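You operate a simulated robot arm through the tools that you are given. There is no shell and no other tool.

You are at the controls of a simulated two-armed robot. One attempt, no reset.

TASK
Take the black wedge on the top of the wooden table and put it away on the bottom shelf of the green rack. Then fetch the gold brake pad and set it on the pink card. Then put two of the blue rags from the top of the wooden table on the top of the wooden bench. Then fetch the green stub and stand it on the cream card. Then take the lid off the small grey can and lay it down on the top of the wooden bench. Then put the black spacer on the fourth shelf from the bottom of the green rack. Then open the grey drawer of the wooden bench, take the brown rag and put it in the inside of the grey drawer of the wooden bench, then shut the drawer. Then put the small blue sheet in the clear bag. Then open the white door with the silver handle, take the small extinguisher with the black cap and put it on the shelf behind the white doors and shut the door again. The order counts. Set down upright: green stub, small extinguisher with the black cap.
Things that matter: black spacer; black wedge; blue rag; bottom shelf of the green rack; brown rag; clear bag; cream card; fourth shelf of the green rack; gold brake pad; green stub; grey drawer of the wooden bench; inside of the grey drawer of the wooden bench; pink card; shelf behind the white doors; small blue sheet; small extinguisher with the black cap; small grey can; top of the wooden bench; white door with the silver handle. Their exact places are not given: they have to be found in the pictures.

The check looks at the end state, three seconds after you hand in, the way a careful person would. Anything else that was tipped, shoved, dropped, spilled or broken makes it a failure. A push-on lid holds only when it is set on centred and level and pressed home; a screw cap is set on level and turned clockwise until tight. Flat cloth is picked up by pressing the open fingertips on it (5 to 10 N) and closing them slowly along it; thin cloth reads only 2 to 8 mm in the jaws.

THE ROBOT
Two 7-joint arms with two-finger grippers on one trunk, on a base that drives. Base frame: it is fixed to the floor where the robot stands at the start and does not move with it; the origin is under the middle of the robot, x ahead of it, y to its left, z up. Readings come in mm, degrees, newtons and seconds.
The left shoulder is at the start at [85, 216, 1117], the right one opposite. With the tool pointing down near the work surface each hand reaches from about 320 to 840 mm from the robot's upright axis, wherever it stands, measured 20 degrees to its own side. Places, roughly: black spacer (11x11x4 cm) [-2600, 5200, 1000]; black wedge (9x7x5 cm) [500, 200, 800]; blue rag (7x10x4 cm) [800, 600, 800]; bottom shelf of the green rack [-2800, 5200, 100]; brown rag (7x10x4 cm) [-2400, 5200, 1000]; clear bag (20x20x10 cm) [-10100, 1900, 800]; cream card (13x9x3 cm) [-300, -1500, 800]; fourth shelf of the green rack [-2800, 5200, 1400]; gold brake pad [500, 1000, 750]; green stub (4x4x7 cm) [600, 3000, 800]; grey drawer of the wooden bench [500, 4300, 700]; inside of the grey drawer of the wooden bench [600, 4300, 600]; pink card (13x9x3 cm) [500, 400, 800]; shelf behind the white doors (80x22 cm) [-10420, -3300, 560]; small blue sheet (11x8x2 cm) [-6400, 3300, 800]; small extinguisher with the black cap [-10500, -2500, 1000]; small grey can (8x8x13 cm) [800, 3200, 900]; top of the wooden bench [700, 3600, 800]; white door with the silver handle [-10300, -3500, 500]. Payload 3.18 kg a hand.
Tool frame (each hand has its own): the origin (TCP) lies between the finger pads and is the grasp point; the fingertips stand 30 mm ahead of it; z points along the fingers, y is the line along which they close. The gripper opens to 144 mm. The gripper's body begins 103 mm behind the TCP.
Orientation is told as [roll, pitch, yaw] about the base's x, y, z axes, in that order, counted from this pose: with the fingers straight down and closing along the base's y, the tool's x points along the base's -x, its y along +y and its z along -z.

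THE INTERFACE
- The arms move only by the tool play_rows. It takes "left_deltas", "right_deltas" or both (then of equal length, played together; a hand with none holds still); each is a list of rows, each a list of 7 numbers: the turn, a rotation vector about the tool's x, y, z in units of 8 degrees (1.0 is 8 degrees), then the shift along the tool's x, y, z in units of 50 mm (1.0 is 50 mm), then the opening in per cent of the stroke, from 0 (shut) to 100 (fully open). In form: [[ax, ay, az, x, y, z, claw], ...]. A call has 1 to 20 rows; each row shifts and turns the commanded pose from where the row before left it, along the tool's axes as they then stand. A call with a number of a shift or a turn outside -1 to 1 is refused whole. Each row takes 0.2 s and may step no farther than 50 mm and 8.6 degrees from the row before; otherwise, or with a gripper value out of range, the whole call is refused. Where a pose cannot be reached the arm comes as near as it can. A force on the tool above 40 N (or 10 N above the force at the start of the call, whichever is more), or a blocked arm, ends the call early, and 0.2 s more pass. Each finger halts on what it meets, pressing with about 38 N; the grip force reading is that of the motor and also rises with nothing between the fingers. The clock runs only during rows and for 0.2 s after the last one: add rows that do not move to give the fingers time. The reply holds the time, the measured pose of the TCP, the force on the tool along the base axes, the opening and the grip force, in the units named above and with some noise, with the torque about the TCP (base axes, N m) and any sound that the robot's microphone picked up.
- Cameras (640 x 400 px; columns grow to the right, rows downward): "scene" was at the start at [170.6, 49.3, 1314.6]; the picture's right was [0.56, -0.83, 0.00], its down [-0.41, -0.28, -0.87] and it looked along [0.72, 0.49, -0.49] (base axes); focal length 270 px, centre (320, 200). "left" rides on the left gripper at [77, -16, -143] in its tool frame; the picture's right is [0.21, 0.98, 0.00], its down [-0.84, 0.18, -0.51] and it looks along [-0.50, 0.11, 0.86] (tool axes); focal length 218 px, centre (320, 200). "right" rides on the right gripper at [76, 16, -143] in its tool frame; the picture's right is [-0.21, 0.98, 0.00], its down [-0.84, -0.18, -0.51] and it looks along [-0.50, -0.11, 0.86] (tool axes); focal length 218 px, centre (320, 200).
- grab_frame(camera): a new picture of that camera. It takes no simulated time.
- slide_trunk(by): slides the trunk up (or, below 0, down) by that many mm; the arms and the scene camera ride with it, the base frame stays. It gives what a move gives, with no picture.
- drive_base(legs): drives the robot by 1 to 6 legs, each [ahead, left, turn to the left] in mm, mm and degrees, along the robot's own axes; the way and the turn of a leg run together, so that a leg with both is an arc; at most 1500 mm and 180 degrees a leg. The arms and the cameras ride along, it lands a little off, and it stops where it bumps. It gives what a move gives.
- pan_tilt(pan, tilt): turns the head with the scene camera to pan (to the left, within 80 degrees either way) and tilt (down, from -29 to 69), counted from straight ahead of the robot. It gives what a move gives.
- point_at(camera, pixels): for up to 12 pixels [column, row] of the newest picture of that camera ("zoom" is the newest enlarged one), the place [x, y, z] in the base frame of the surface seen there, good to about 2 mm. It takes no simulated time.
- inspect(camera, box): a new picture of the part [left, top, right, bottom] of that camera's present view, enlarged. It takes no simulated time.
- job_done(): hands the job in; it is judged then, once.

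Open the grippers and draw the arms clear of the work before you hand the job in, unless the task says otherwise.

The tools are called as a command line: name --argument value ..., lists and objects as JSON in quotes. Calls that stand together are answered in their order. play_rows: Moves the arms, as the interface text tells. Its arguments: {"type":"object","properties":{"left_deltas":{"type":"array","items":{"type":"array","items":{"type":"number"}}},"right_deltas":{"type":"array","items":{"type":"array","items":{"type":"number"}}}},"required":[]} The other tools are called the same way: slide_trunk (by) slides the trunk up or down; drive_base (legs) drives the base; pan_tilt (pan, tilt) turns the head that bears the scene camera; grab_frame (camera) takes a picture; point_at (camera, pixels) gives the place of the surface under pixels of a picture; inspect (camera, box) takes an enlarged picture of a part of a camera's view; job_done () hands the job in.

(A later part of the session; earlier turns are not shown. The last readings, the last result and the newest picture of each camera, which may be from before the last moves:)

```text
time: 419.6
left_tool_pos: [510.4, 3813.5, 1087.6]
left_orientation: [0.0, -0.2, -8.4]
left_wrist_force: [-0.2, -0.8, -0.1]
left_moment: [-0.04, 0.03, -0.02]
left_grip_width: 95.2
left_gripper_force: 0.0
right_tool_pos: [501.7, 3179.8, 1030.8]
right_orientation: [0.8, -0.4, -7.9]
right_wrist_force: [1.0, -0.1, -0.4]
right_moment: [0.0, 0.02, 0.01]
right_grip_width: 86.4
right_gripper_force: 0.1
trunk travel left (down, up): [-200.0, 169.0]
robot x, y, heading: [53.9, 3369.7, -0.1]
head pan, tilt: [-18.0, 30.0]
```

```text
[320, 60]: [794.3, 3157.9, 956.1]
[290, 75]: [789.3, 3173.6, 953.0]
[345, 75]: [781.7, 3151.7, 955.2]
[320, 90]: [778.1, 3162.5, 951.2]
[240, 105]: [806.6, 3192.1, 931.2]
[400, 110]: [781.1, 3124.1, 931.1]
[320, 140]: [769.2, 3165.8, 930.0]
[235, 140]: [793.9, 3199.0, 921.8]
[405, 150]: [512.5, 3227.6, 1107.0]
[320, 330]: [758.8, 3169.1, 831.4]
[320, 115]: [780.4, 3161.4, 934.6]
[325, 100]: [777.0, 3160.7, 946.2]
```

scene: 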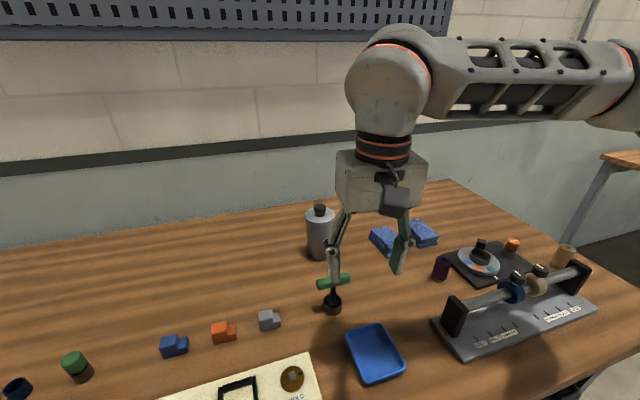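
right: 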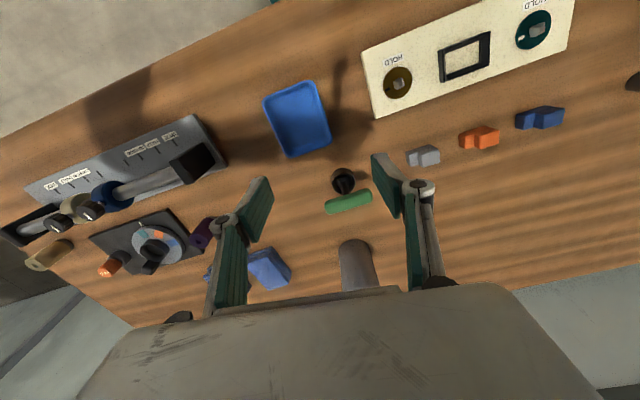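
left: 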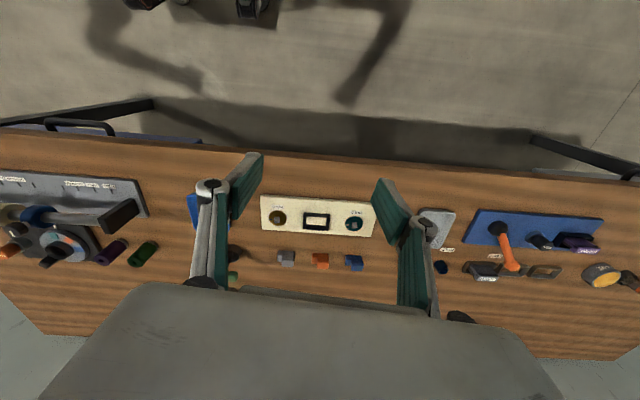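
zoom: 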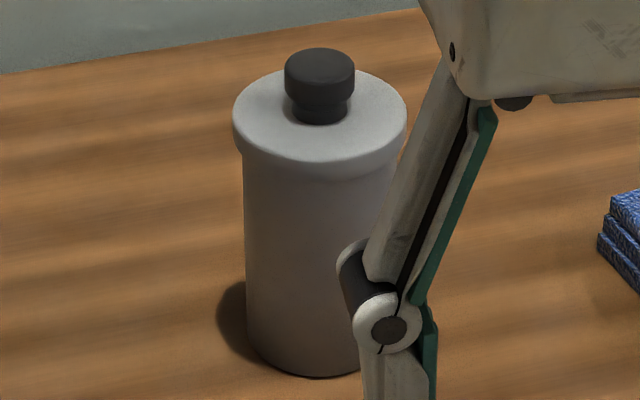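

The can has a white push-on lid with a black knob: centre ≈ (793,3158), lid top z 931, knob top 956. I need to come closer, so I check my body's front profile with the hand cameras.

grab_frame --camera "left"

pan_tilt --pan 0 --tilt 69

grab_frame --camera "scene"

```text
taken
```

left: 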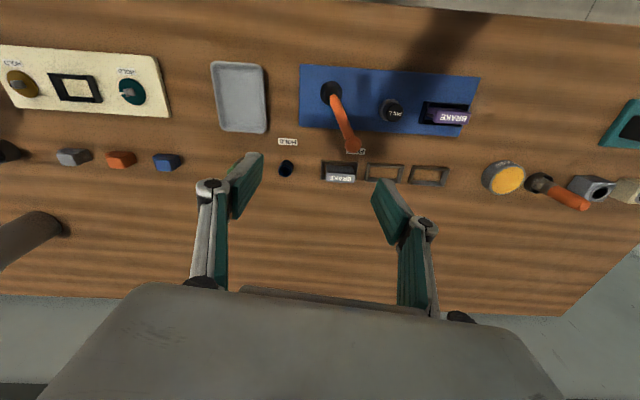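

```text
time: 420.6
left_tool_pos: [509.7, 3813.8, 1087.3]
left_orientation: [0.1, -0.1, -8.3]
left_wrist_force: [0.2, 0.1, -0.3]
left_moment: [-0.02, 0.02, -0.02]
left_grip_width: 95.0
left_gripper_force: 0.1
right_tool_pos: [502.4, 3178.8, 1030.8]
right_orientation: [0.7, -0.4, -8.0]
right_wrist_force: [-0.1, 0.0, -0.5]
right_moment: [-0.02, -0.02, -0.01]
right_grip_width: 86.4
right_gripper_force: 0.1
trunk travel left (down, up): [-200.0, 169.0]
robot x, y, heading: [50.1, 3372.3, -0.0]
head pan, tilt: [0.0, 68.8]
```

```text
taken
```

scene: 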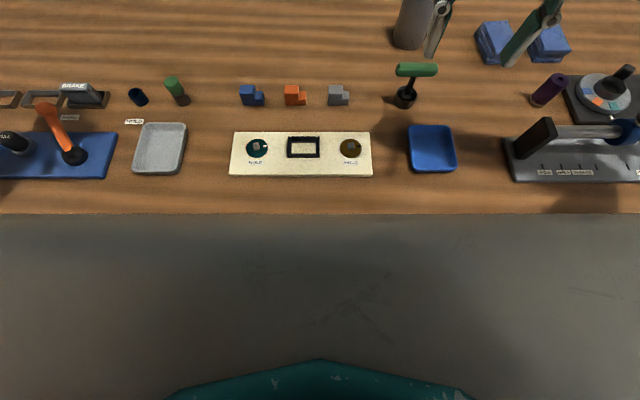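

I measure the chest slab's front edge in this view.

point_at --camera "scene" --pixels '[[320, 220], [320, 260], [320, 300], [320, 350], [100, 220], [540, 220], [320, 205]]'

```text
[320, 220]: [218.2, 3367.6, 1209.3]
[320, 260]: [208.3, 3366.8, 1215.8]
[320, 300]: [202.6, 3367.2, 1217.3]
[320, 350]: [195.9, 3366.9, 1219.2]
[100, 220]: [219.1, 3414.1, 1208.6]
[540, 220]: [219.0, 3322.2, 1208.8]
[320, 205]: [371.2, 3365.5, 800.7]
```

Chest front is ~170 mm ahead of my axis, so x≈112 is safe. I drive 60 mm closer and move the right hand over the knob.

drive_base --legs '[[62, 0, 0]]'

pan_tilt --pan -12 --tilt 32

play_rows --right_deltas '[[0, 0, 0, -0.75, 0, 0.05, 50], [0, 0, 0, -0.75, 0, 0.05, 50], [0, 0, 0, -0.75, 0, 0.05, 50], [0, 0, 0, 0, 0, 0, 50]]'

grab_frame --camera "right"

```text
time: 421.6
left_tool_pos: [572.8, 3813.9, 1087.1]
left_orientation: [0.0, -0.1, -8.4]
left_wrist_force: [0.8, -1.3, -0.9]
left_moment: [-0.01, 0.08, 0.02]
left_grip_width: 95.1
left_gripper_force: 0.0
right_tool_pos: [564.8, 3180.0, 1029.2]
right_orientation: [0.8, -0.4, -7.9]
right_wrist_force: [0.6, -0.5, -0.6]
right_moment: [-0.03, 0.03, -0.02]
right_grip_width: 86.5
right_gripper_force: 0.1
trunk travel left (down, up): [-200.0, 169.0]
robot x, y, heading: [113.7, 3368.3, 0.3]
head pan, tilt: [0.0, 68.8]
```

```text
time: 422.6
left_tool_pos: [571.1, 3814.4, 1088.7]
left_orientation: [0.1, -0.1, -8.4]
left_wrist_force: [-0.2, 0.3, 0.6]
left_moment: [-0.02, 0.0, -0.03]
left_grip_width: 95.0
left_gripper_force: 0.1
right_tool_pos: [564.3, 3180.4, 1030.5]
right_orientation: [0.8, -0.4, -7.9]
right_wrist_force: [0.6, -0.6, 0.7]
right_moment: [-0.03, 0.01, 0.0]
right_grip_width: 86.5
right_gripper_force: 0.1
trunk travel left (down, up): [-200.0, 169.0]
robot x, y, heading: [111.8, 3370.4, -0.1]
head pan, tilt: [-12.0, 32.0]
```

```text
time: 423.6
left_tool_pos: [571.4, 3813.4, 1087.9]
left_orientation: [0.1, -0.1, -8.3]
left_wrist_force: [-0.6, 0.2, 0.8]
left_moment: [0.0, -0.03, 0.01]
left_grip_width: 94.9
left_gripper_force: 0.1
right_tool_pos: [677.2, 3164.4, 1020.7]
right_orientation: [0.8, -0.5, -7.9]
right_wrist_force: [-0.1, -0.5, 0.4]
right_moment: [-0.02, -0.01, 0.02]
right_grip_width: 72.0
right_gripper_force: 0.0
trunk travel left (down, up): [-200.0, 169.0]
robot x, y, heading: [112.0, 3368.2, -0.2]
head pan, tilt: [-12.0, 32.0]
```

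```text
taken
```

right: 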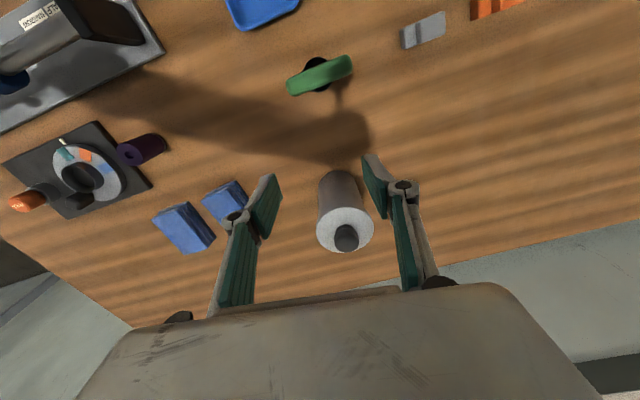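

I measure the knob and lid from the hand camera.

inspect --camera "right" --box '[300, 160, 390, 260]'

point_at --camera "right" --pixels '[[335, 237], [357, 239], [346, 228], [346, 248], [346, 238], [320, 230], [372, 232], [345, 212], [330, 247]]'

```text
4.00 times, centred on (345, 210) of right
```

zoom: 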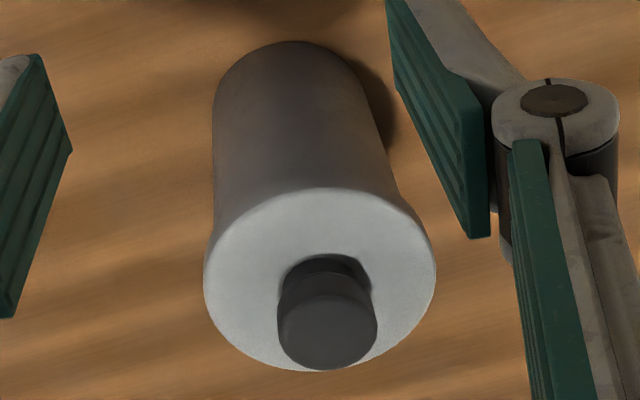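

```text
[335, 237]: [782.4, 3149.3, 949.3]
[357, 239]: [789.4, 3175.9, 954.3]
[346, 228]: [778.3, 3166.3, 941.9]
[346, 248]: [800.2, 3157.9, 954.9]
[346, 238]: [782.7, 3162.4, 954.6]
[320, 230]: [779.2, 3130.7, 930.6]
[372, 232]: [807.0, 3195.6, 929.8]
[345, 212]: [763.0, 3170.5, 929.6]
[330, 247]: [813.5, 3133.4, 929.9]
```

Knob centre (792,3160). I bring the open fingers forward and down so they straddle the knob with tips just above the lid.

play_rows --right_deltas '[[0, 0, 0, -0.57, 0.064, 0.2, 50], [0, 0, 0, -0.57, 0.064, 0.2, 50], [0, 0, 0, -0.57, 0.064, 0.2, 50], [0, 0, 0, -0.57, 0.064, 0.2, 50], [0, 0, 0, 0, 0, 0, 50]]'

grab_frame --camera "right"

grab_frame --camera "scene"

```text
time: 424.8
left_tool_pos: [571.1, 3813.3, 1088.4]
left_orientation: [0.0, -0.1, -8.3]
left_wrist_force: [-0.3, 0.3, -0.1]
left_moment: [0.0, -0.02, -0.02]
left_grip_width: 95.2
left_gripper_force: 0.1
right_tool_pos: [788.2, 3160.1, 982.9]
right_orientation: [0.9, -0.5, -7.8]
right_wrist_force: [-0.3, -0.1, -0.1]
right_moment: [0.0, -0.02, 0.0]
right_grip_width: 72.0
right_gripper_force: 0.1
trunk travel left (down, up): [-200.0, 169.0]
robot x, y, heading: [114.0, 3367.0, 0.4]
head pan, tilt: [-12.0, 32.0]
```

```text
taken
```

right: 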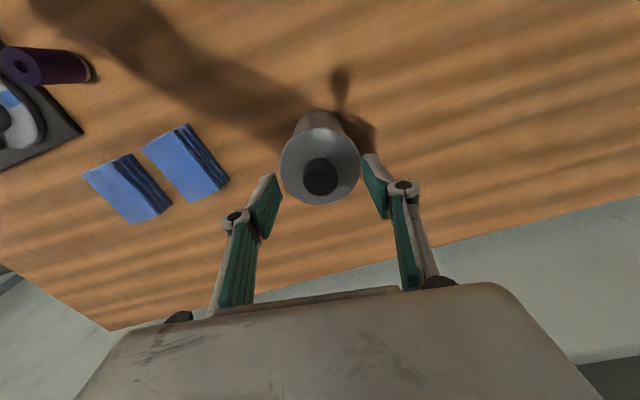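

```text
taken
```

scene: 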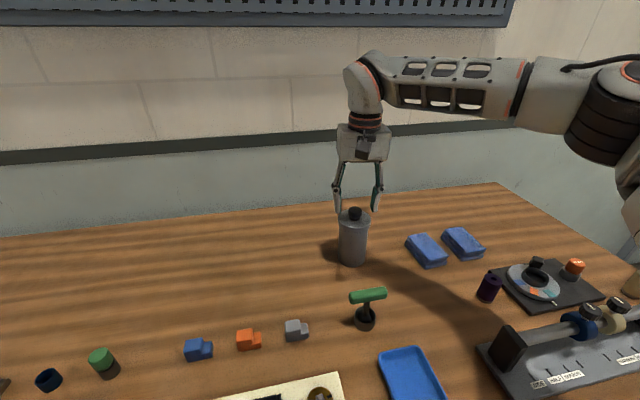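

Good; I lower 17 mm to z≈966 and close on the knob.

play_rows --right_deltas '[[0, 0, 0, -0.08, 0, 0.2, 50], [0, 0, 0, 0, 0, 0.14, 50], [0, 0, 0, 0, 0, 0, 50]]'

inspect --camera "scene" --box '[310, 140, 410, 280]'

```text
time: 425.6
left_tool_pos: [571.6, 3813.6, 1088.0]
left_orientation: [-0.1, -0.1, -8.4]
left_wrist_force: [0.4, 0.1, 0.4]
left_moment: [-0.01, 0.0, -0.01]
left_grip_width: 95.1
left_gripper_force: 0.1
right_tool_pos: [793.9, 3161.0, 967.5]
right_orientation: [0.8, -0.4, -8.0]
right_wrist_force: [0.3, 0.5, -0.1]
right_moment: [0.01, -0.02, -0.01]
right_grip_width: 71.9
right_gripper_force: 0.0
trunk travel left (down, up): [-200.0, 169.0]
robot x, y, heading: [112.0, 3370.3, 0.1]
head pan, tilt: [-12.0, 32.0]
```

```text
2.86 times, centred on (360, 210) of scene
```

zoom: 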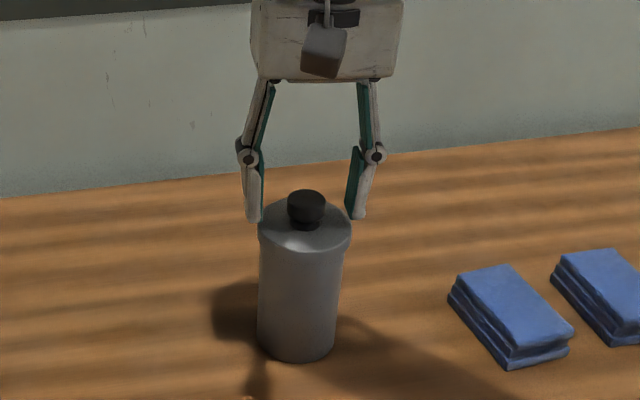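

Fingers straddle the knob, well centred. I close slowly.

play_rows --right_deltas '[[0, 0, 0, 0, 0, 0, 40], [0, 0, 0, 0, 0, 0, 32], [0, 0, 0, 0, 0, 0, 27], [0, 0, 0, 0, 0, 0, 22], [0, 0, 0, 0, 0, 0, 15], [0, 0, 0, 0, 0, 0, 0], [0, 0, 0, 0, 0, 0, 0]]'

inspect --camera "scene" --box '[310, 140, 410, 280]'

```text
time: 427.2
left_tool_pos: [572.2, 3814.9, 1088.1]
left_orientation: [0.0, -0.1, -8.4]
left_wrist_force: [0.2, 0.4, -0.5]
left_moment: [0.02, 0.01, 0.01]
left_grip_width: 94.8
left_gripper_force: 0.0
right_tool_pos: [793.6, 3161.1, 967.2]
right_orientation: [0.8, -0.4, -7.9]
right_wrist_force: [0.4, -0.2, 0.3]
right_moment: [0.0, -0.01, 0.0]
right_grip_width: 27.7
right_gripper_force: 37.6
trunk travel left (down, up): [-200.0, 169.0]
robot x, y, heading: [113.8, 3367.5, 0.2]
head pan, tilt: [-12.0, 32.0]
heard: snap
```

```text
2.86 times, centred on (360, 210) of scene
```

zoom: 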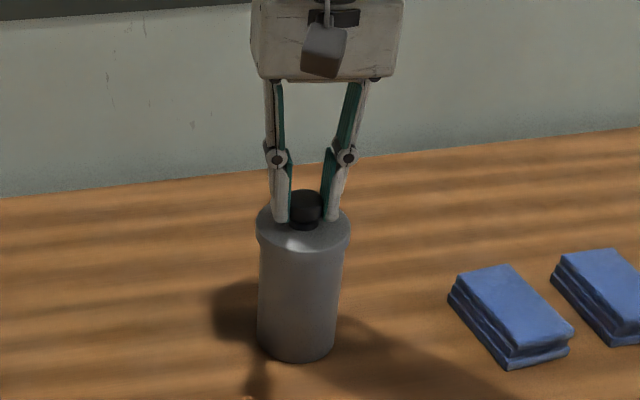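

A snap was heard at the grip. I lift slowly and watch forces and the can.

play_rows --right_deltas '[[0, 0, 0, 0, 0, -0.06, 0], [0, 0, 0, 0, 0, -0.06, 0], [0, 0, 0, 0, 0, -0.06, 0], [0, 0, 0, 0, 0, 0, 0]]'

inspect --camera "scene" --box '[310, 140, 410, 280]'

```text
time: 428.2
left_tool_pos: [569.8, 3813.1, 1087.5]
left_orientation: [-0.1, -0.2, -8.4]
left_wrist_force: [0.2, 0.4, -1.2]
left_moment: [0.0, -0.04, 0.0]
left_grip_width: 94.9
left_gripper_force: 0.0
right_tool_pos: [794.9, 3160.8, 975.9]
right_orientation: [0.7, -0.4, -7.9]
right_wrist_force: [0.0, -0.5, -0.3]
right_moment: [-0.02, 0.0, -0.05]
right_grip_width: 27.7
right_gripper_force: 37.5
trunk travel left (down, up): [-200.0, 169.0]
robot x, y, heading: [109.5, 3372.2, -0.1]
head pan, tilt: [-12.0, 32.0]
```

```text
2.86 times, centred on (360, 210) of scene
```

zoom: 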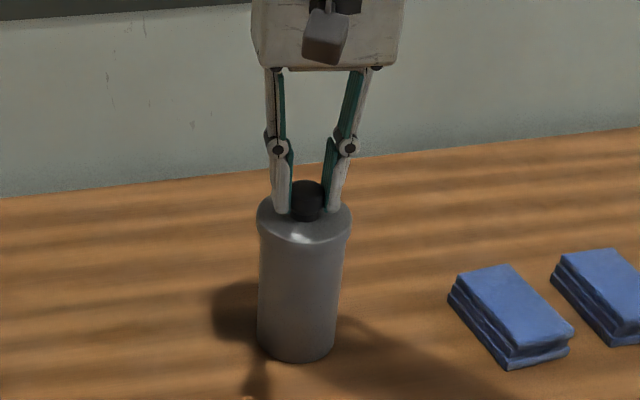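

The lid has risen while the can stays put. I lift it clear.

play_rows --right_deltas '[[0, 0, 0, 0, 0, -0.1, 0], [0, 0, 0, 0, 0, -0.2, 0], [0, 0, 0, 0, 0, -0.3, 0], [0, 0, 0, 0, 0, -0.3, 0], [0, 0, 0, 0, 0, 0, 0]]'

inspect --camera "scene" --box '[310, 120, 430, 280]'

```text
time: 429.4
left_tool_pos: [571.9, 3813.9, 1086.5]
left_orientation: [0.0, 0.0, -8.4]
left_wrist_force: [0.3, 0.5, 0.2]
left_moment: [-0.02, 0.02, -0.01]
left_grip_width: 95.2
left_gripper_force: 0.0
right_tool_pos: [794.2, 3161.0, 1022.4]
right_orientation: [0.8, -0.4, -8.0]
right_wrist_force: [0.1, -0.3, 0.3]
right_moment: [0.01, -0.04, -0.06]
right_grip_width: 27.3
right_gripper_force: 38.5
trunk travel left (down, up): [-200.0, 169.0]
robot x, y, heading: [108.6, 3367.7, 0.2]
head pan, tilt: [-12.0, 32.0]
```

```text
2.50 times, centred on (370, 200) of scene
```

zoom: 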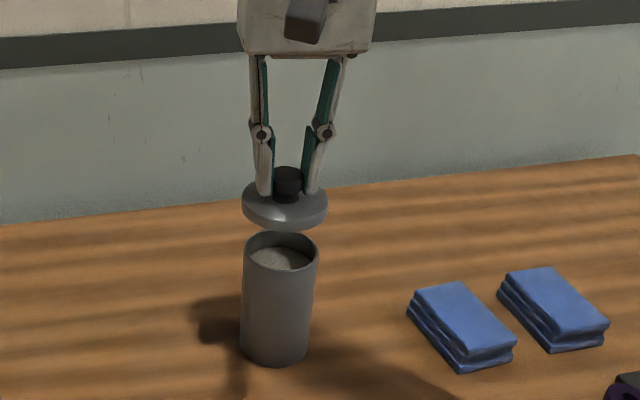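

Lid is off; the can stands undisturbed. I shift the base 140 mm left to bring the lid over a free patch of bench at (794,3300).

drive_base --legs '[[0, 140, 0]]'

grab_frame --camera "scene"

grab_frame --camera "right"

```text
time: 431.3
left_tool_pos: [571.4, 3954.1, 1088.0]
left_orientation: [0.0, -0.2, -8.3]
left_wrist_force: [-0.2, -0.3, 0.1]
left_moment: [-0.03, 0.0, -0.02]
left_grip_width: 95.2
left_gripper_force: 0.0
right_tool_pos: [793.3, 3302.3, 1022.3]
right_orientation: [0.9, -0.3, -7.9]
right_wrist_force: [-0.1, 0.4, -0.7]
right_moment: [-0.01, -0.02, 0.02]
right_grip_width: 27.4
right_gripper_force: 37.9
trunk travel left (down, up): [-200.0, 169.0]
robot x, y, heading: [108.6, 3508.5, 0.2]
head pan, tilt: [-12.0, 32.0]
```

```text
taken
```

scene: 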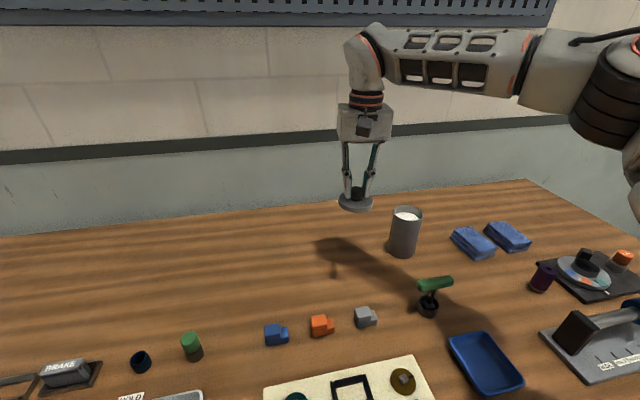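

```text
taken
```

right: 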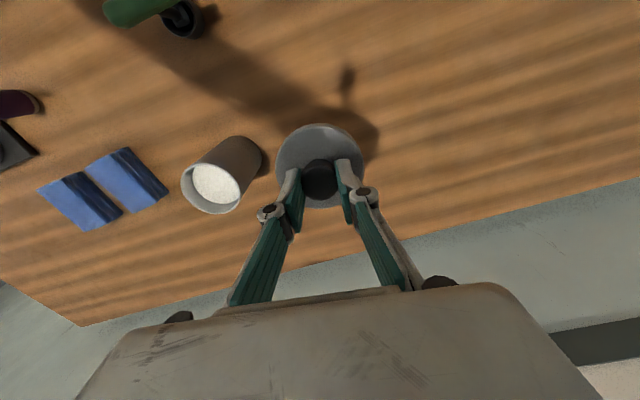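

I check the lid's rim bottom height relative to the hand.

inspect --camera "scene" --box '[325, 175, 385, 225]'

point_at --camera "zoom" --pixels '[[320, 210], [320, 260], [320, 285], [320, 295], [180, 240], [460, 240], [320, 225]]'

```text
8.00 times, centred on (355, 200) of scene
```

zoom: 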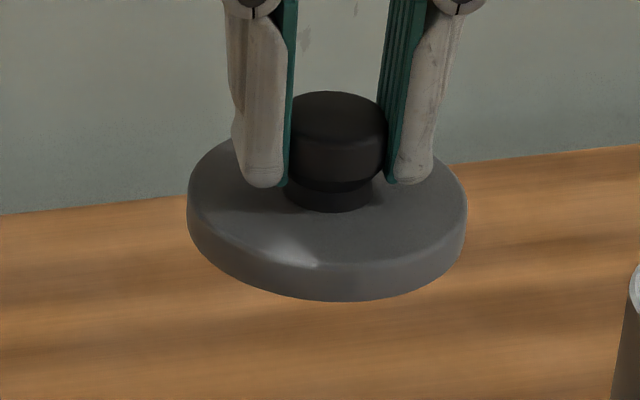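

```text
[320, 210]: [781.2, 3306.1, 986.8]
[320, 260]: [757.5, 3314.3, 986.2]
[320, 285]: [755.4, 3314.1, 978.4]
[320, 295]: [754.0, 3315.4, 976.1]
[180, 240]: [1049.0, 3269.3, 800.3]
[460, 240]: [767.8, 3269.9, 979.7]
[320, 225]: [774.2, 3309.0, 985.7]
```

Rim bottom is ~48 mm below the TCP. I lower to z≈860 first.

play_rows --right_deltas '[[0, 0, 0, 0, 0, 0.7, 0], [0, 0, 0, 0, 0, 0.7, 0], [0, 0, 0, 0, 0, 0.7, 0], [0, 0, 0, 0, 0, 0.6, 0], [0, 0, 0, 0, 0, 0.4, 0], [0, 0, 0, 0, 0, 0, 0]]'

grab_frame --camera "scene"

```text
time: 432.7
left_tool_pos: [570.2, 3955.1, 1088.8]
left_orientation: [0.0, -0.1, -8.4]
left_wrist_force: [0.1, 0.2, -0.3]
left_moment: [0.02, 0.01, -0.06]
left_grip_width: 95.0
left_gripper_force: 0.0
right_tool_pos: [795.3, 3302.4, 868.4]
right_orientation: [0.9, -0.6, -8.0]
right_wrist_force: [0.4, 0.3, 0.0]
right_moment: [0.01, -0.05, 0.0]
right_grip_width: 27.5
right_gripper_force: 37.4
trunk travel left (down, up): [-200.0, 169.0]
robot x, y, heading: [113.9, 3509.4, 0.5]
head pan, tilt: [-12.0, 32.0]
```

```text
taken
```

scene: 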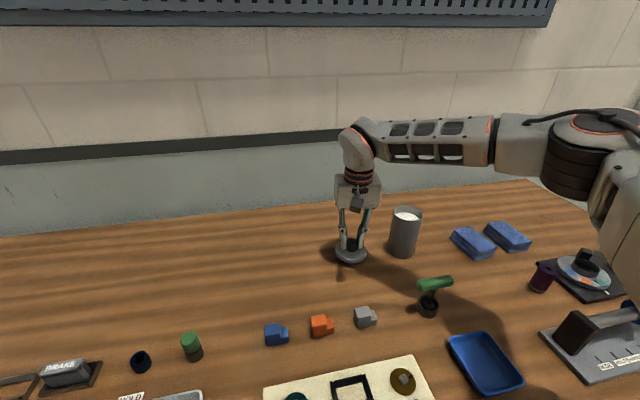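

I continue down in small steps until contact.

play_rows --right_deltas '[[0, 0, 0, 0, 0, 0.2, 0], [0, 0, 0, 0, 0, 0.08, 0], [0, 0, 0, 0, 0, 0.04, 0], [0, 0, 0, 0, 0, 0, 0]]'

play_rows --right_deltas '[[0, 0, 0, 0, 0, 0.04, 0], [0, 0, 0, 0, 0, 0, 0]]'

```text
time: 433.7
left_tool_pos: [571.2, 3955.0, 1087.3]
left_orientation: [0.1, -0.2, -8.3]
left_wrist_force: [-0.5, -0.1, 0.9]
left_moment: [0.02, -0.01, 0.0]
left_grip_width: 95.3
left_gripper_force: 0.1
right_tool_pos: [794.3, 3303.9, 852.8]
right_orientation: [0.8, -0.3, -7.8]
right_wrist_force: [0.1, -0.4, -0.2]
right_moment: [-0.01, 0.01, 0.01]
right_grip_width: 27.4
right_gripper_force: 38.4
trunk travel left (down, up): [-200.0, 169.0]
robot x, y, heading: [113.7, 3507.8, -0.1]
head pan, tilt: [-12.0, 32.0]
```

```text
time: 434.3
left_tool_pos: [571.3, 3954.9, 1087.5]
left_orientation: [0.0, -0.1, -8.3]
left_wrist_force: [1.2, 0.0, -0.4]
left_moment: [0.02, -0.04, 0.01]
left_grip_width: 95.2
left_gripper_force: 0.1
right_tool_pos: [794.2, 3304.1, 849.8]
right_orientation: [0.8, -0.4, -7.9]
right_wrist_force: [0.5, -0.5, -0.2]
right_moment: [0.04, -0.01, 0.02]
right_grip_width: 27.6
right_gripper_force: 37.6
trunk travel left (down, up): [-200.0, 169.0]
robot x, y, heading: [111.2, 3511.3, 0.3]
head pan, tilt: [-12.0, 32.0]
```

play_rows --right_deltas '[[0, 0, 0, 0, 0, 0.03, 0], [0, 0, 0, 0, 0, 0, 0]]'

inspect --camera "scene" --box '[320, 210, 400, 280]'

```text
time: 434.9
left_tool_pos: [570.0, 3953.9, 1088.6]
left_orientation: [0.0, -0.1, -8.3]
left_wrist_force: [0.9, 0.2, 0.0]
left_moment: [0.0, 0.05, -0.02]
left_grip_width: 95.1
left_gripper_force: 0.0
right_tool_pos: [794.4, 3303.7, 848.6]
right_orientation: [0.9, -0.5, -8.0]
right_wrist_force: [-0.4, -1.5, 5.9]
right_moment: [-0.28, 0.05, 0.0]
right_grip_width: 27.5
right_gripper_force: 38.1
trunk travel left (down, up): [-200.0, 169.0]
robot x, y, heading: [111.2, 3509.0, 0.0]
head pan, tilt: [-12.0, 32.0]
```

```text
5.71 times, centred on (360, 245) of scene
```

zoom: 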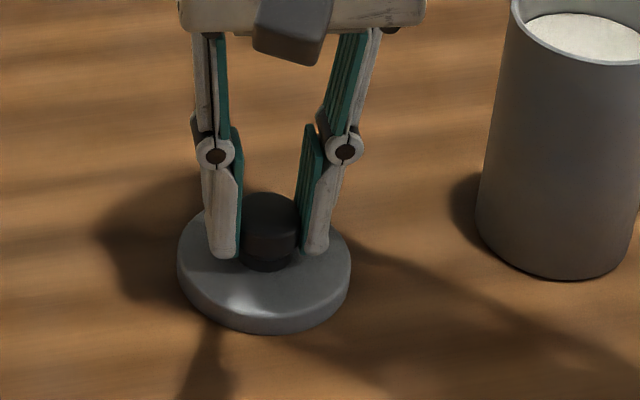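

Contact felt (5.9 N). I release the lid slowly and rise.

play_rows --right_deltas '[[0, 0, 0, 0, 0, 0, 19], [0, 0, 0, 0, 0, 0, 21], [0, 0, 0, 0, 0, 0, 24], [0, 0, 0, 0, 0, 0, 30], [0, 0, 0, 0, 0, 0, 40], [0, 0, 0, 0, 0, 0, 45], [0, 0, 0, 0, 0, -0.4, 45], [0, 0, 0, 0, 0, -0.8, 45], [0, 0, 0, 0, 0, -0.8, 45], [0, 0, 0, 0.3, 0, -0.7, 45]]'

grab_frame --camera "scene"

```text
time: 437.1
left_tool_pos: [570.3, 3955.7, 1088.6]
left_orientation: [0.0, -0.2, -8.4]
left_wrist_force: [0.5, 0.0, 0.6]
left_moment: [0.03, -0.06, 0.03]
left_grip_width: 95.1
left_gripper_force: 0.2
right_tool_pos: [777.7, 3305.4, 983.0]
right_orientation: [0.8, -0.5, -7.9]
right_wrist_force: [-0.3, 0.7, 0.9]
right_moment: [-0.01, -0.01, -0.02]
right_grip_width: 65.1
right_gripper_force: 0.0
trunk travel left (down, up): [-200.0, 169.0]
robot x, y, heading: [111.6, 3511.0, 0.0]
head pan, tilt: [-12.0, 32.0]
```

```text
taken
```

scene: 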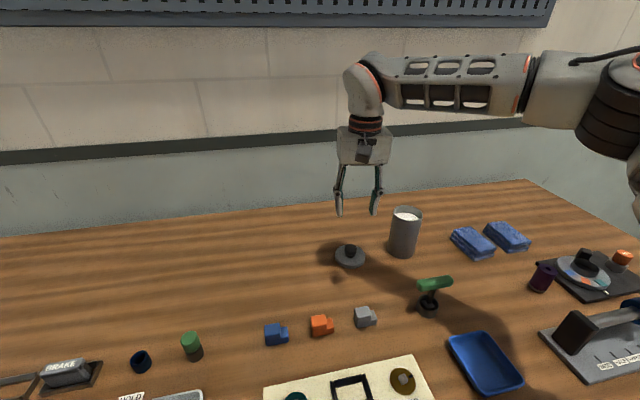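

The lid lies on the bench. Next the black spacer on the rack: I retract the right hand, back away, turn to face the rack and drive there.

play_rows --right_deltas '[[0, 0, 0, 0.8, 0, -0.15, 45], [0, 0, 0, 0.8, 0, -0.2, 45], [0, 0, 0, 0.8, 0, -0.3, 45], [0, 0, 0, 0.8, 0, -0.3, 45], [0, 0, 0, 0.8, 0, -0.3, 60], [0, 0, 0, 0.6, 0, -0.3, 80], [0, 0, 0, 0.3, 0, -0.2, 95], [0, 0, 0, 0, 0, 0, 97]]'

drive_base --legs '[[-620, 0, 0], [0, 0, 90], [200, 1150, 0], [300, 1150, 0]]'

pan_tilt --pan 0 --tilt 20

grab_frame --camera "scene"

```text
time: 438.9
left_tool_pos: [571.2, 3954.6, 1088.1]
left_orientation: [0.1, -0.1, -8.4]
left_wrist_force: [0.3, 0.4, -0.8]
left_moment: [-0.02, -0.01, -0.02]
left_grip_width: 94.9
left_gripper_force: 0.1
right_tool_pos: [533.9, 3336.7, 1067.8]
right_orientation: [0.8, -0.3, -7.9]
right_wrist_force: [0.3, -0.4, 0.9]
right_moment: [0.05, 0.0, 0.01]
right_grip_width: 139.4
right_gripper_force: 0.1
trunk travel left (down, up): [-200.0, 169.0]
robot x, y, heading: [109.6, 3513.5, 0.0]
head pan, tilt: [-12.0, 32.0]
```

```text
time: 466.0
left_tool_pos: [-3220.5, 4509.6, 1088.0]
left_orientation: [0.0, -0.1, 80.7]
left_wrist_force: [-0.4, 0.0, -0.5]
left_moment: [0.03, 0.01, 0.01]
left_grip_width: 95.0
left_gripper_force: 0.0
right_tool_pos: [-2602.9, 4464.8, 1068.5]
right_orientation: [0.8, -0.4, 81.1]
right_wrist_force: [0.0, 0.4, 0.5]
right_moment: [0.0, -0.01, 0.02]
right_grip_width: 139.9
right_gripper_force: 0.0
trunk travel left (down, up): [-200.0, 169.0]
robot x, y, heading: [-2783.0, 4042.2, 89.0]
head pan, tilt: [-12.0, 32.0]
```

```text
time: 466.8
left_tool_pos: [-3220.2, 4510.3, 1087.7]
left_orientation: [0.0, -0.2, 80.7]
left_wrist_force: [0.2, 0.1, 0.1]
left_moment: [-0.01, 0.04, -0.01]
left_grip_width: 95.2
left_gripper_force: 0.1
right_tool_pos: [-2602.7, 4464.0, 1069.8]
right_orientation: [0.7, -0.4, 81.1]
right_wrist_force: [0.0, 0.5, 0.5]
right_moment: [0.0, 0.0, -0.01]
right_grip_width: 139.7
right_gripper_force: 0.2
trunk travel left (down, up): [-200.0, 169.0]
robot x, y, heading: [-2781.7, 4045.4, 89.0]
head pan, tilt: [0.0, 20.0]
```

```text
taken
```

scene: 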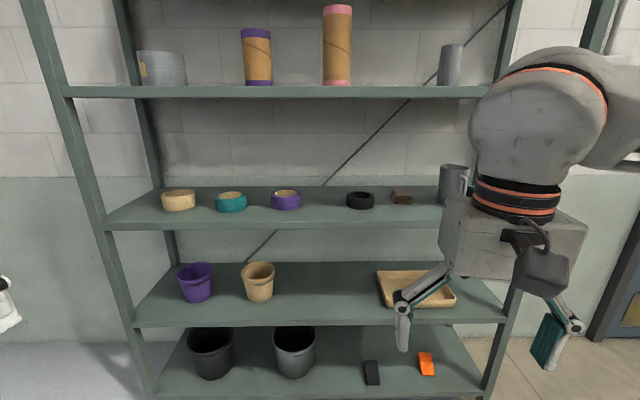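

The black ring spacer is at (360,200), the brown rag at (402,197). I zoom and measure.

inspect --camera "scene" --box '[325, 170, 435, 225]'

point_at --camera "zoom" --pixels '[[205, 160], [205, 200], [205, 135], [125, 170], [285, 175], [450, 150], [420, 190], [500, 190], [450, 180], [300, 215], [205, 215], [540, 150]]'

point_at --camera "scene" --pixels '[[360, 92], [360, 87], [290, 90], [258, 85], [338, 85], [449, 82], [405, 90], [300, 215], [300, 228]]'

```text
5.82 times, centred on (380, 198) of scene
```

zoom: 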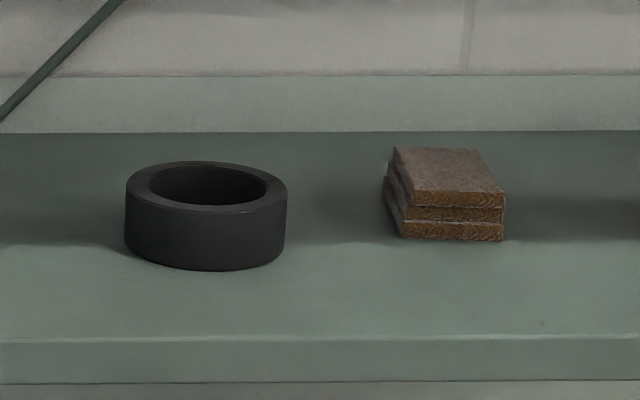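

```text
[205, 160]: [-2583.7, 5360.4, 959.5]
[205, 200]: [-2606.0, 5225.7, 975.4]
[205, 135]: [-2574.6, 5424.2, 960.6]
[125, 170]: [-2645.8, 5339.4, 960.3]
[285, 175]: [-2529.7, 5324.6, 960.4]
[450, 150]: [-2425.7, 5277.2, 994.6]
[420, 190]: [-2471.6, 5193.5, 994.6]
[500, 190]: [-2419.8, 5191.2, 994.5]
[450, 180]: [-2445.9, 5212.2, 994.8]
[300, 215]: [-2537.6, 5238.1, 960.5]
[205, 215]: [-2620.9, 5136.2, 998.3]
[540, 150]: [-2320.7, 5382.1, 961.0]
```

```text
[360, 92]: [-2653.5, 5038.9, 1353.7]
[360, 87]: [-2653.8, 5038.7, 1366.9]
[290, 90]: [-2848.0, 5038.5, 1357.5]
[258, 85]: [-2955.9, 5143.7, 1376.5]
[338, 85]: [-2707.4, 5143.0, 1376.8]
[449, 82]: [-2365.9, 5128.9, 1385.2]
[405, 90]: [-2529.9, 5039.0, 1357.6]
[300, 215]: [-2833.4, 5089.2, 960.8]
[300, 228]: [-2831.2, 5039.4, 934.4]
```

Spacer centre ≈ (−2612,5191), top z 998 on shelf z 960.5; shelf 4 top ≈1370, free around x −2540. I tilt the right hand 45° forward while extending a bit.

play_rows --right_deltas '[[0, -0.8, 0, -0.4, 0, 0, 97], [0, -0.8, 0, -0.4, 0, 0, 97], [0, -0.8, 0, -0.4, 0, 0.1, 97], [0, -0.8, 0, -0.4, 0, 0.2, 97], [0, -0.8, 0, -0.3, 0, 0.3, 97], [0, -0.8, 0, -0.3, 0, 0.3, 97], [0, -0.8, 0, -0.2, 0, 0.3, 97], [0, 0, 0, 0, 0, 0, 97]]'

grab_frame --camera "scene"

```text
time: 468.6
left_tool_pos: [-3219.6, 4510.8, 1087.6]
left_orientation: [-0.1, -0.1, 80.7]
left_wrist_force: [-1.4, -0.4, 0.4]
left_moment: [-0.01, 0.02, 0.03]
left_grip_width: 95.2
left_gripper_force: 0.0
right_tool_pos: [-2580.9, 4603.2, 1052.8]
right_orientation: [1.2, -45.3, 80.3]
right_wrist_force: [0.9, 0.1, -0.3]
right_moment: [-0.01, -0.01, 0.01]
right_grip_width: 139.4
right_gripper_force: 0.0
trunk travel left (down, up): [-200.0, 169.0]
robot x, y, heading: [-2783.9, 4043.5, 89.1]
head pan, tilt: [0.0, 20.0]
```

```text
taken
```

scene: 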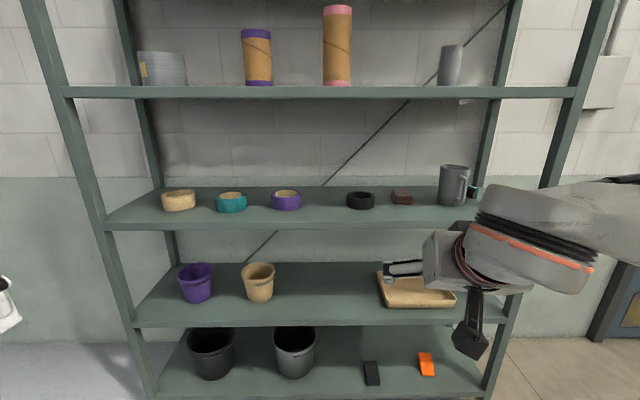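

No limits hit. I extend the right hand 180 mm forward (still outside the rack) and draw the left hand back 80 mm for clearance.

play_rows --right_deltas '[[0, 0, 0, -0.49, 0, 0.78, 97], [0, 0, 0, -0.49, 0, 0.78, 97], [0, 0, 0, -0.49, 0, 0.78, 97], [0, 0, 0, -0.49, 0, 0.78, 97], [0, 0, 0, 0, 0, 0, 97]]' --left_deltas '[[0, 0, 0, 0.4, 0, 0, 66], [0, 0, 0, 0.4, 0, 0, 66], [0, 0, 0, 0.4, 0, 0, 66], [0, 0, 0, 0.4, 0, 0, 66], [0, 0, 0, 0, 0, 0, 66]]'

grab_frame --camera "right"

```text
time: 469.8
left_tool_pos: [-3231.7, 4431.1, 1088.6]
left_orientation: [-0.1, -0.1, 80.7]
left_wrist_force: [0.5, -0.2, 1.0]
left_moment: [0.02, -0.02, -0.04]
left_grip_width: 94.9
left_gripper_force: 0.1
right_tool_pos: [-2553.3, 4779.4, 1010.7]
right_orientation: [1.2, -45.4, 80.3]
right_wrist_force: [0.2, -0.1, -0.7]
right_moment: [-0.02, 0.01, -0.04]
right_grip_width: 139.9
right_gripper_force: 0.0
trunk travel left (down, up): [-200.0, 169.0]
robot x, y, heading: [-2784.5, 4042.9, 89.3]
head pan, tilt: [0.0, 20.0]
```

```text
taken
```

right: 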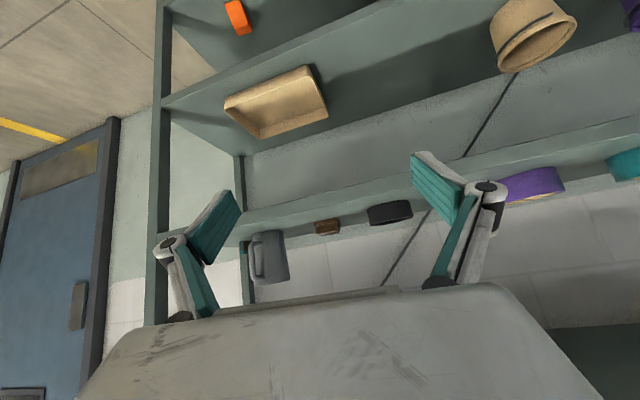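

I drive the base so the fingers approach the spacer, stopping short to check alignment.

drive_base --legs '[[0, 67, 0], [270, 0, 0]]'

grab_frame --camera "right"

grab_frame --camera "scene"

```text
time: 472.5
left_tool_pos: [-3293.3, 4703.0, 1087.8]
left_orientation: [0.0, -0.1, 80.6]
left_wrist_force: [-0.7, -0.1, -0.1]
left_moment: [-0.04, -0.01, 0.0]
left_grip_width: 94.9
left_gripper_force: 0.1
right_tool_pos: [-2615.3, 5051.0, 1008.1]
right_orientation: [1.2, -45.3, 80.2]
right_wrist_force: [-0.6, 1.2, 0.8]
right_moment: [0.01, 0.05, 0.03]
right_grip_width: 139.8
right_gripper_force: 0.1
trunk travel left (down, up): [-200.0, 169.0]
robot x, y, heading: [-2846.4, 4316.9, 88.8]
head pan, tilt: [0.0, 20.0]
```

```text
taken
```

right: 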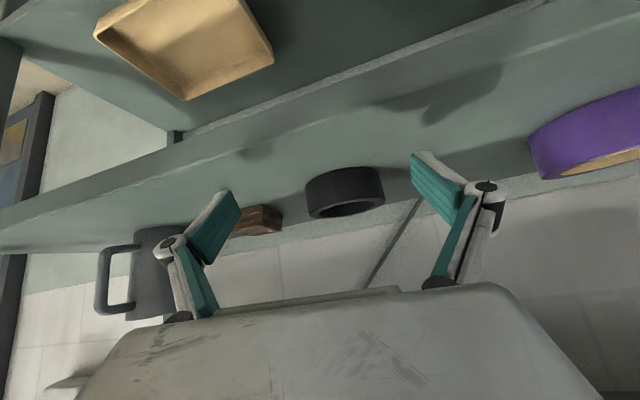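

```text
taken
```

scene: 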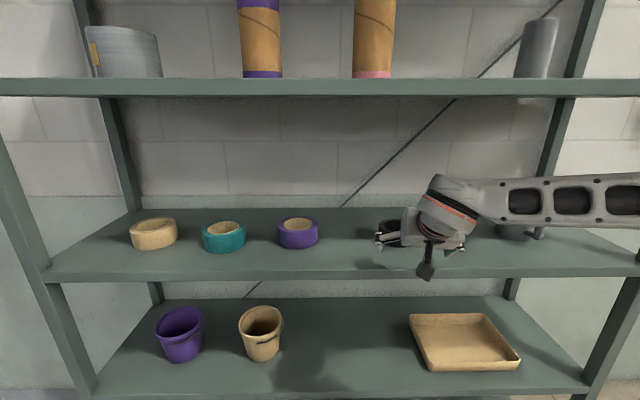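

I measure the ring from the hand camera for precise centring.

inspect --camera "right" --box '[290, 150, 400, 230]'

point_at --camera "right" --pixels '[[308, 195], [382, 178], [345, 172], [345, 195], [345, 202], [315, 212], [378, 200], [330, 198], [365, 192]]'

```text
5.00 times, centred on (345, 190) of right
```

zoom: 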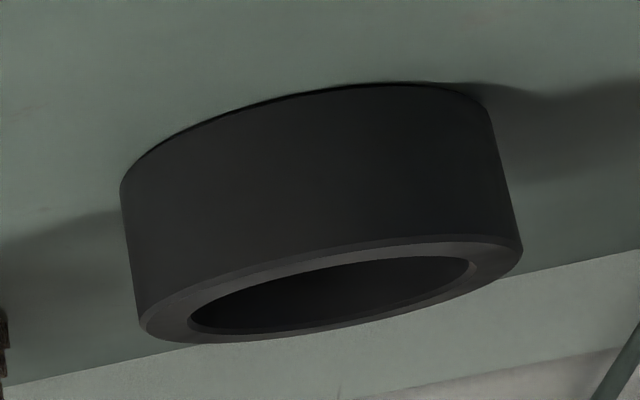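

```text
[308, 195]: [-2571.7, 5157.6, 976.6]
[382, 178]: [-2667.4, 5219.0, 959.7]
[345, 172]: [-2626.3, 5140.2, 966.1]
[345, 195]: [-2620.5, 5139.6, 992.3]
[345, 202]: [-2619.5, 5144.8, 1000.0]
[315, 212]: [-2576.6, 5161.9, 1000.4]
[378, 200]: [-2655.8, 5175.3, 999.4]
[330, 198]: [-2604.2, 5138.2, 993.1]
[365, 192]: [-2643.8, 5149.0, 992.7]
```

Ring centre fits (−2612,5188), R≈51. I drive ahead 127 mm with the fingers straddling it, then lower and close.

drive_base --legs '[[127, 0, 0]]'

grab_frame --camera "right"

```text
time: 473.8
left_tool_pos: [-3290.8, 4829.7, 1087.0]
left_orientation: [0.1, -0.1, 80.4]
left_wrist_force: [0.1, 0.5, -0.4]
left_moment: [-0.08, 0.03, 0.03]
left_grip_width: 95.0
left_gripper_force: 0.1
right_tool_pos: [-2611.9, 5175.9, 1010.0]
right_orientation: [1.1, -45.2, 80.1]
right_wrist_force: [-0.7, 0.2, -0.4]
right_moment: [0.04, 0.02, -0.02]
right_grip_width: 139.9
right_gripper_force: 0.0
trunk travel left (down, up): [-200.0, 169.0]
robot x, y, heading: [-2841.3, 4440.5, 89.1]
head pan, tilt: [0.0, 20.0]
```

```text
taken
```

right: 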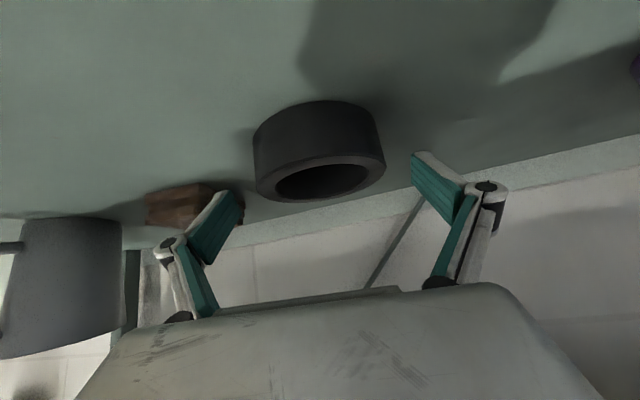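

The ring is between the fingers. I lower 17 mm and close slowly.

play_rows --right_deltas '[[0, 0, 0, 0.21, 0.03, 0.27, 97], [0, 0, 0, 0, 0, 0, 97], [0, 0, 0, 0, 0, 0, 88], [0, 0, 0, 0, 0, 0, 80], [0, 0, 0, 0, 0, 0, 74], [0, 0, 0, 0, 0, 0, 68], [0, 0, 0, 0, 0, 0, 50], [0, 0, 0, 0, 0, 0, 50]]'

grab_frame --camera "right"

```text
time: 475.6
left_tool_pos: [-3291.8, 4828.8, 1088.0]
left_orientation: [0.0, -0.1, 80.5]
left_wrist_force: [-0.4, 0.4, -0.1]
left_moment: [0.01, -0.05, -0.01]
left_grip_width: 94.8
left_gripper_force: 0.0
right_tool_pos: [-2615.4, 5177.8, 995.0]
right_orientation: [1.2, -45.4, 80.2]
right_wrist_force: [2.2, 0.0, 1.8]
right_moment: [0.08, 0.09, -0.02]
right_grip_width: 101.5
right_gripper_force: 37.8
trunk travel left (down, up): [-200.0, 169.0]
robot x, y, heading: [-2845.1, 4439.5, 88.8]
head pan, tilt: [0.0, 20.0]
```

```text
taken
```

right: 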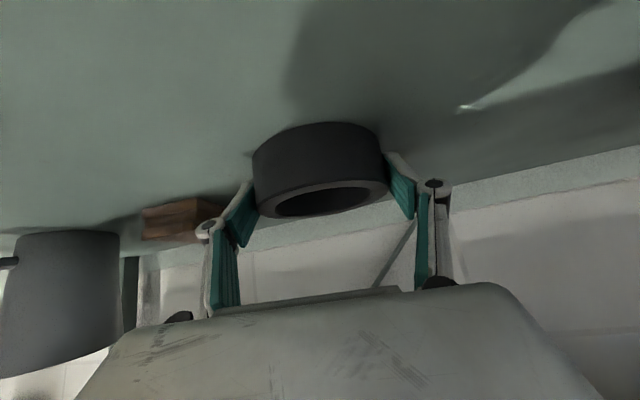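

Gripped (101.5 mm). I lift 40 mm and back out of the rack.

play_rows --right_deltas '[[0, 0, 0, -0.15, 0, -0.15, 50], [0, 0, 0, -0.2, 0, -0.2, 50], [0, 0, 0, -0.3, 0, -0.3, 50], [0, 0, 0, 0, 0, 0, 50]]'

grab_frame --camera "right"

```text
time: 476.6
left_tool_pos: [-3291.4, 4828.5, 1087.9]
left_orientation: [0.0, -0.1, 80.5]
left_wrist_force: [0.1, 0.5, 0.4]
left_moment: [-0.01, -0.01, -0.03]
left_grip_width: 94.9
left_gripper_force: 0.1
right_tool_pos: [-2613.2, 5177.1, 1038.9]
right_orientation: [1.1, -45.2, 80.1]
right_wrist_force: [-1.1, 0.7, -1.7]
right_moment: [-0.01, 0.0, -0.02]
right_grip_width: 101.4
right_gripper_force: 37.9
trunk travel left (down, up): [-200.0, 169.0]
robot x, y, heading: [-2841.2, 4438.5, 88.8]
head pan, tilt: [0.0, 20.0]
```

```text
taken
```

right: 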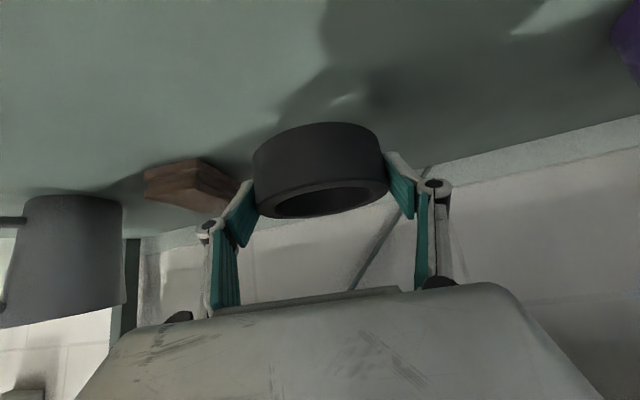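

Held level. I drive back 340 mm, clear of the shelf.

drive_base --legs '[[-340, 0, 0]]'

play_rows --right_deltas '[[0, 0, 0, -0.55, 0, -0.55, 50], [0, 0, 0, -0.55, 0, -0.55, 50], [0, 0, 0, -0.55, 0, -0.55, 50], [0, 0, 0, -0.55, 0, -0.55, 50], [0, 0, 0, -0.55, 0, -0.55, 50], [0, 0, 0, 0, 0, 0, 50]]'

```text
time: 478.8
left_tool_pos: [-3298.1, 4489.4, 1086.6]
left_orientation: [0.0, -0.1, 80.6]
left_wrist_force: [0.8, 0.3, -0.7]
left_moment: [0.04, -0.02, 0.03]
left_grip_width: 95.1
left_gripper_force: 0.0
right_tool_pos: [-2620.6, 4837.8, 1040.2]
right_orientation: [1.2, -45.2, 80.3]
right_wrist_force: [-0.7, 0.0, -1.3]
right_moment: [-0.04, 0.01, 0.0]
right_grip_width: 101.5
right_gripper_force: 38.0
trunk travel left (down, up): [-200.0, 169.0]
robot x, y, heading: [-2846.4, 4099.7, 89.0]
head pan, tilt: [0.0, 20.0]
```

```text
time: 480.2
left_tool_pos: [-3297.2, 4490.6, 1086.9]
left_orientation: [0.0, 0.0, 80.6]
left_wrist_force: [0.0, 1.4, -0.4]
left_moment: [-0.02, -0.01, 0.04]
left_grip_width: 94.9
left_gripper_force: 0.1
right_tool_pos: [-2616.4, 4837.4, 1232.3]
right_orientation: [1.2, -45.1, 80.2]
right_wrist_force: [1.3, 0.1, -2.4]
right_moment: [-0.01, 0.0, 0.01]
right_grip_width: 101.6
right_gripper_force: 38.4
trunk travel left (down, up): [-200.0, 169.0]
robot x, y, heading: [-2846.1, 4101.7, 88.9]
head pan, tilt: [0.0, 20.0]
```

Going well; I continue up to z≈1425.

play_rows --right_deltas '[[0, 0, 0, -0.55, 0, -0.55, 50], [0, 0, 0, -0.55, 0, -0.55, 50], [0, 0, 0, -0.55, 0, -0.55, 50], [0, 0, 0, -0.55, 0, -0.55, 50], [0, 0, 0, -0.55, 0, -0.55, 50], [0, 0, 0, 0, 0, 0, 50]]'

pan_tilt --pan 0 --tilt 0

grab_frame --camera "scene"

grab_frame --camera "right"

```text
time: 481.6
left_tool_pos: [-3298.2, 4490.2, 1086.4]
left_orientation: [0.0, -0.1, 80.6]
left_wrist_force: [-0.4, -0.6, -1.1]
left_moment: [-0.05, -0.02, 0.01]
left_grip_width: 95.2
left_gripper_force: 0.1
right_tool_pos: [-2613.5, 4838.0, 1400.6]
right_orientation: [1.3, -45.4, 79.7]
right_wrist_force: [0.1, -0.1, -1.6]
right_moment: [-0.01, -0.02, 0.0]
right_grip_width: 101.3
right_gripper_force: 37.6
right hand out of reach, approached as far as the arm can: row 5
trunk travel left (down, up): [-200.0, 169.0]
robot x, y, heading: [-2851.5, 4100.3, 89.1]
head pan, tilt: [0.0, 20.0]
```

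```text
time: 482.4
left_tool_pos: [-3297.6, 4489.2, 1086.7]
left_orientation: [0.0, -0.1, 80.6]
left_wrist_force: [-0.3, 0.4, -0.7]
left_moment: [0.01, 0.02, -0.02]
left_grip_width: 95.1
left_gripper_force: 0.0
right_tool_pos: [-2613.3, 4836.9, 1401.6]
right_orientation: [1.5, -45.4, 79.9]
right_wrist_force: [-0.4, 0.4, -0.5]
right_moment: [-0.03, -0.02, 0.0]
right_grip_width: 101.7
right_gripper_force: 38.0
trunk travel left (down, up): [-200.0, 169.0]
robot x, y, heading: [-2846.6, 4103.2, 88.8]
head pan, tilt: [0.0, 0.0]
```

```text
taken
```

scene: 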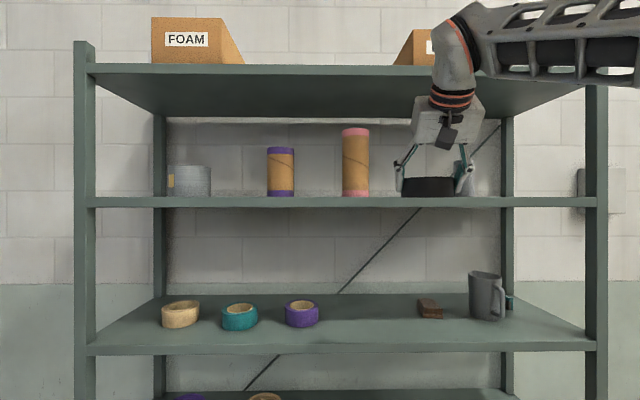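

```text
taken
```

right: 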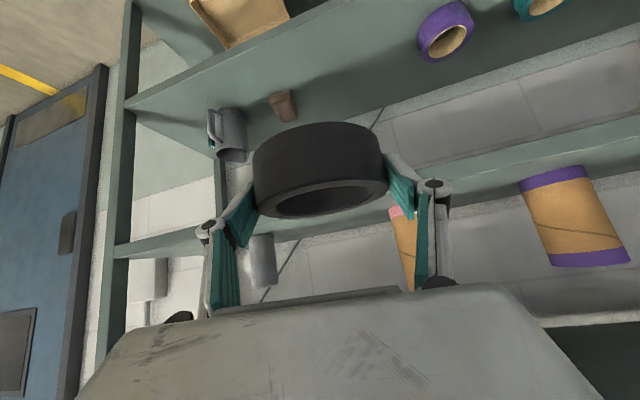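

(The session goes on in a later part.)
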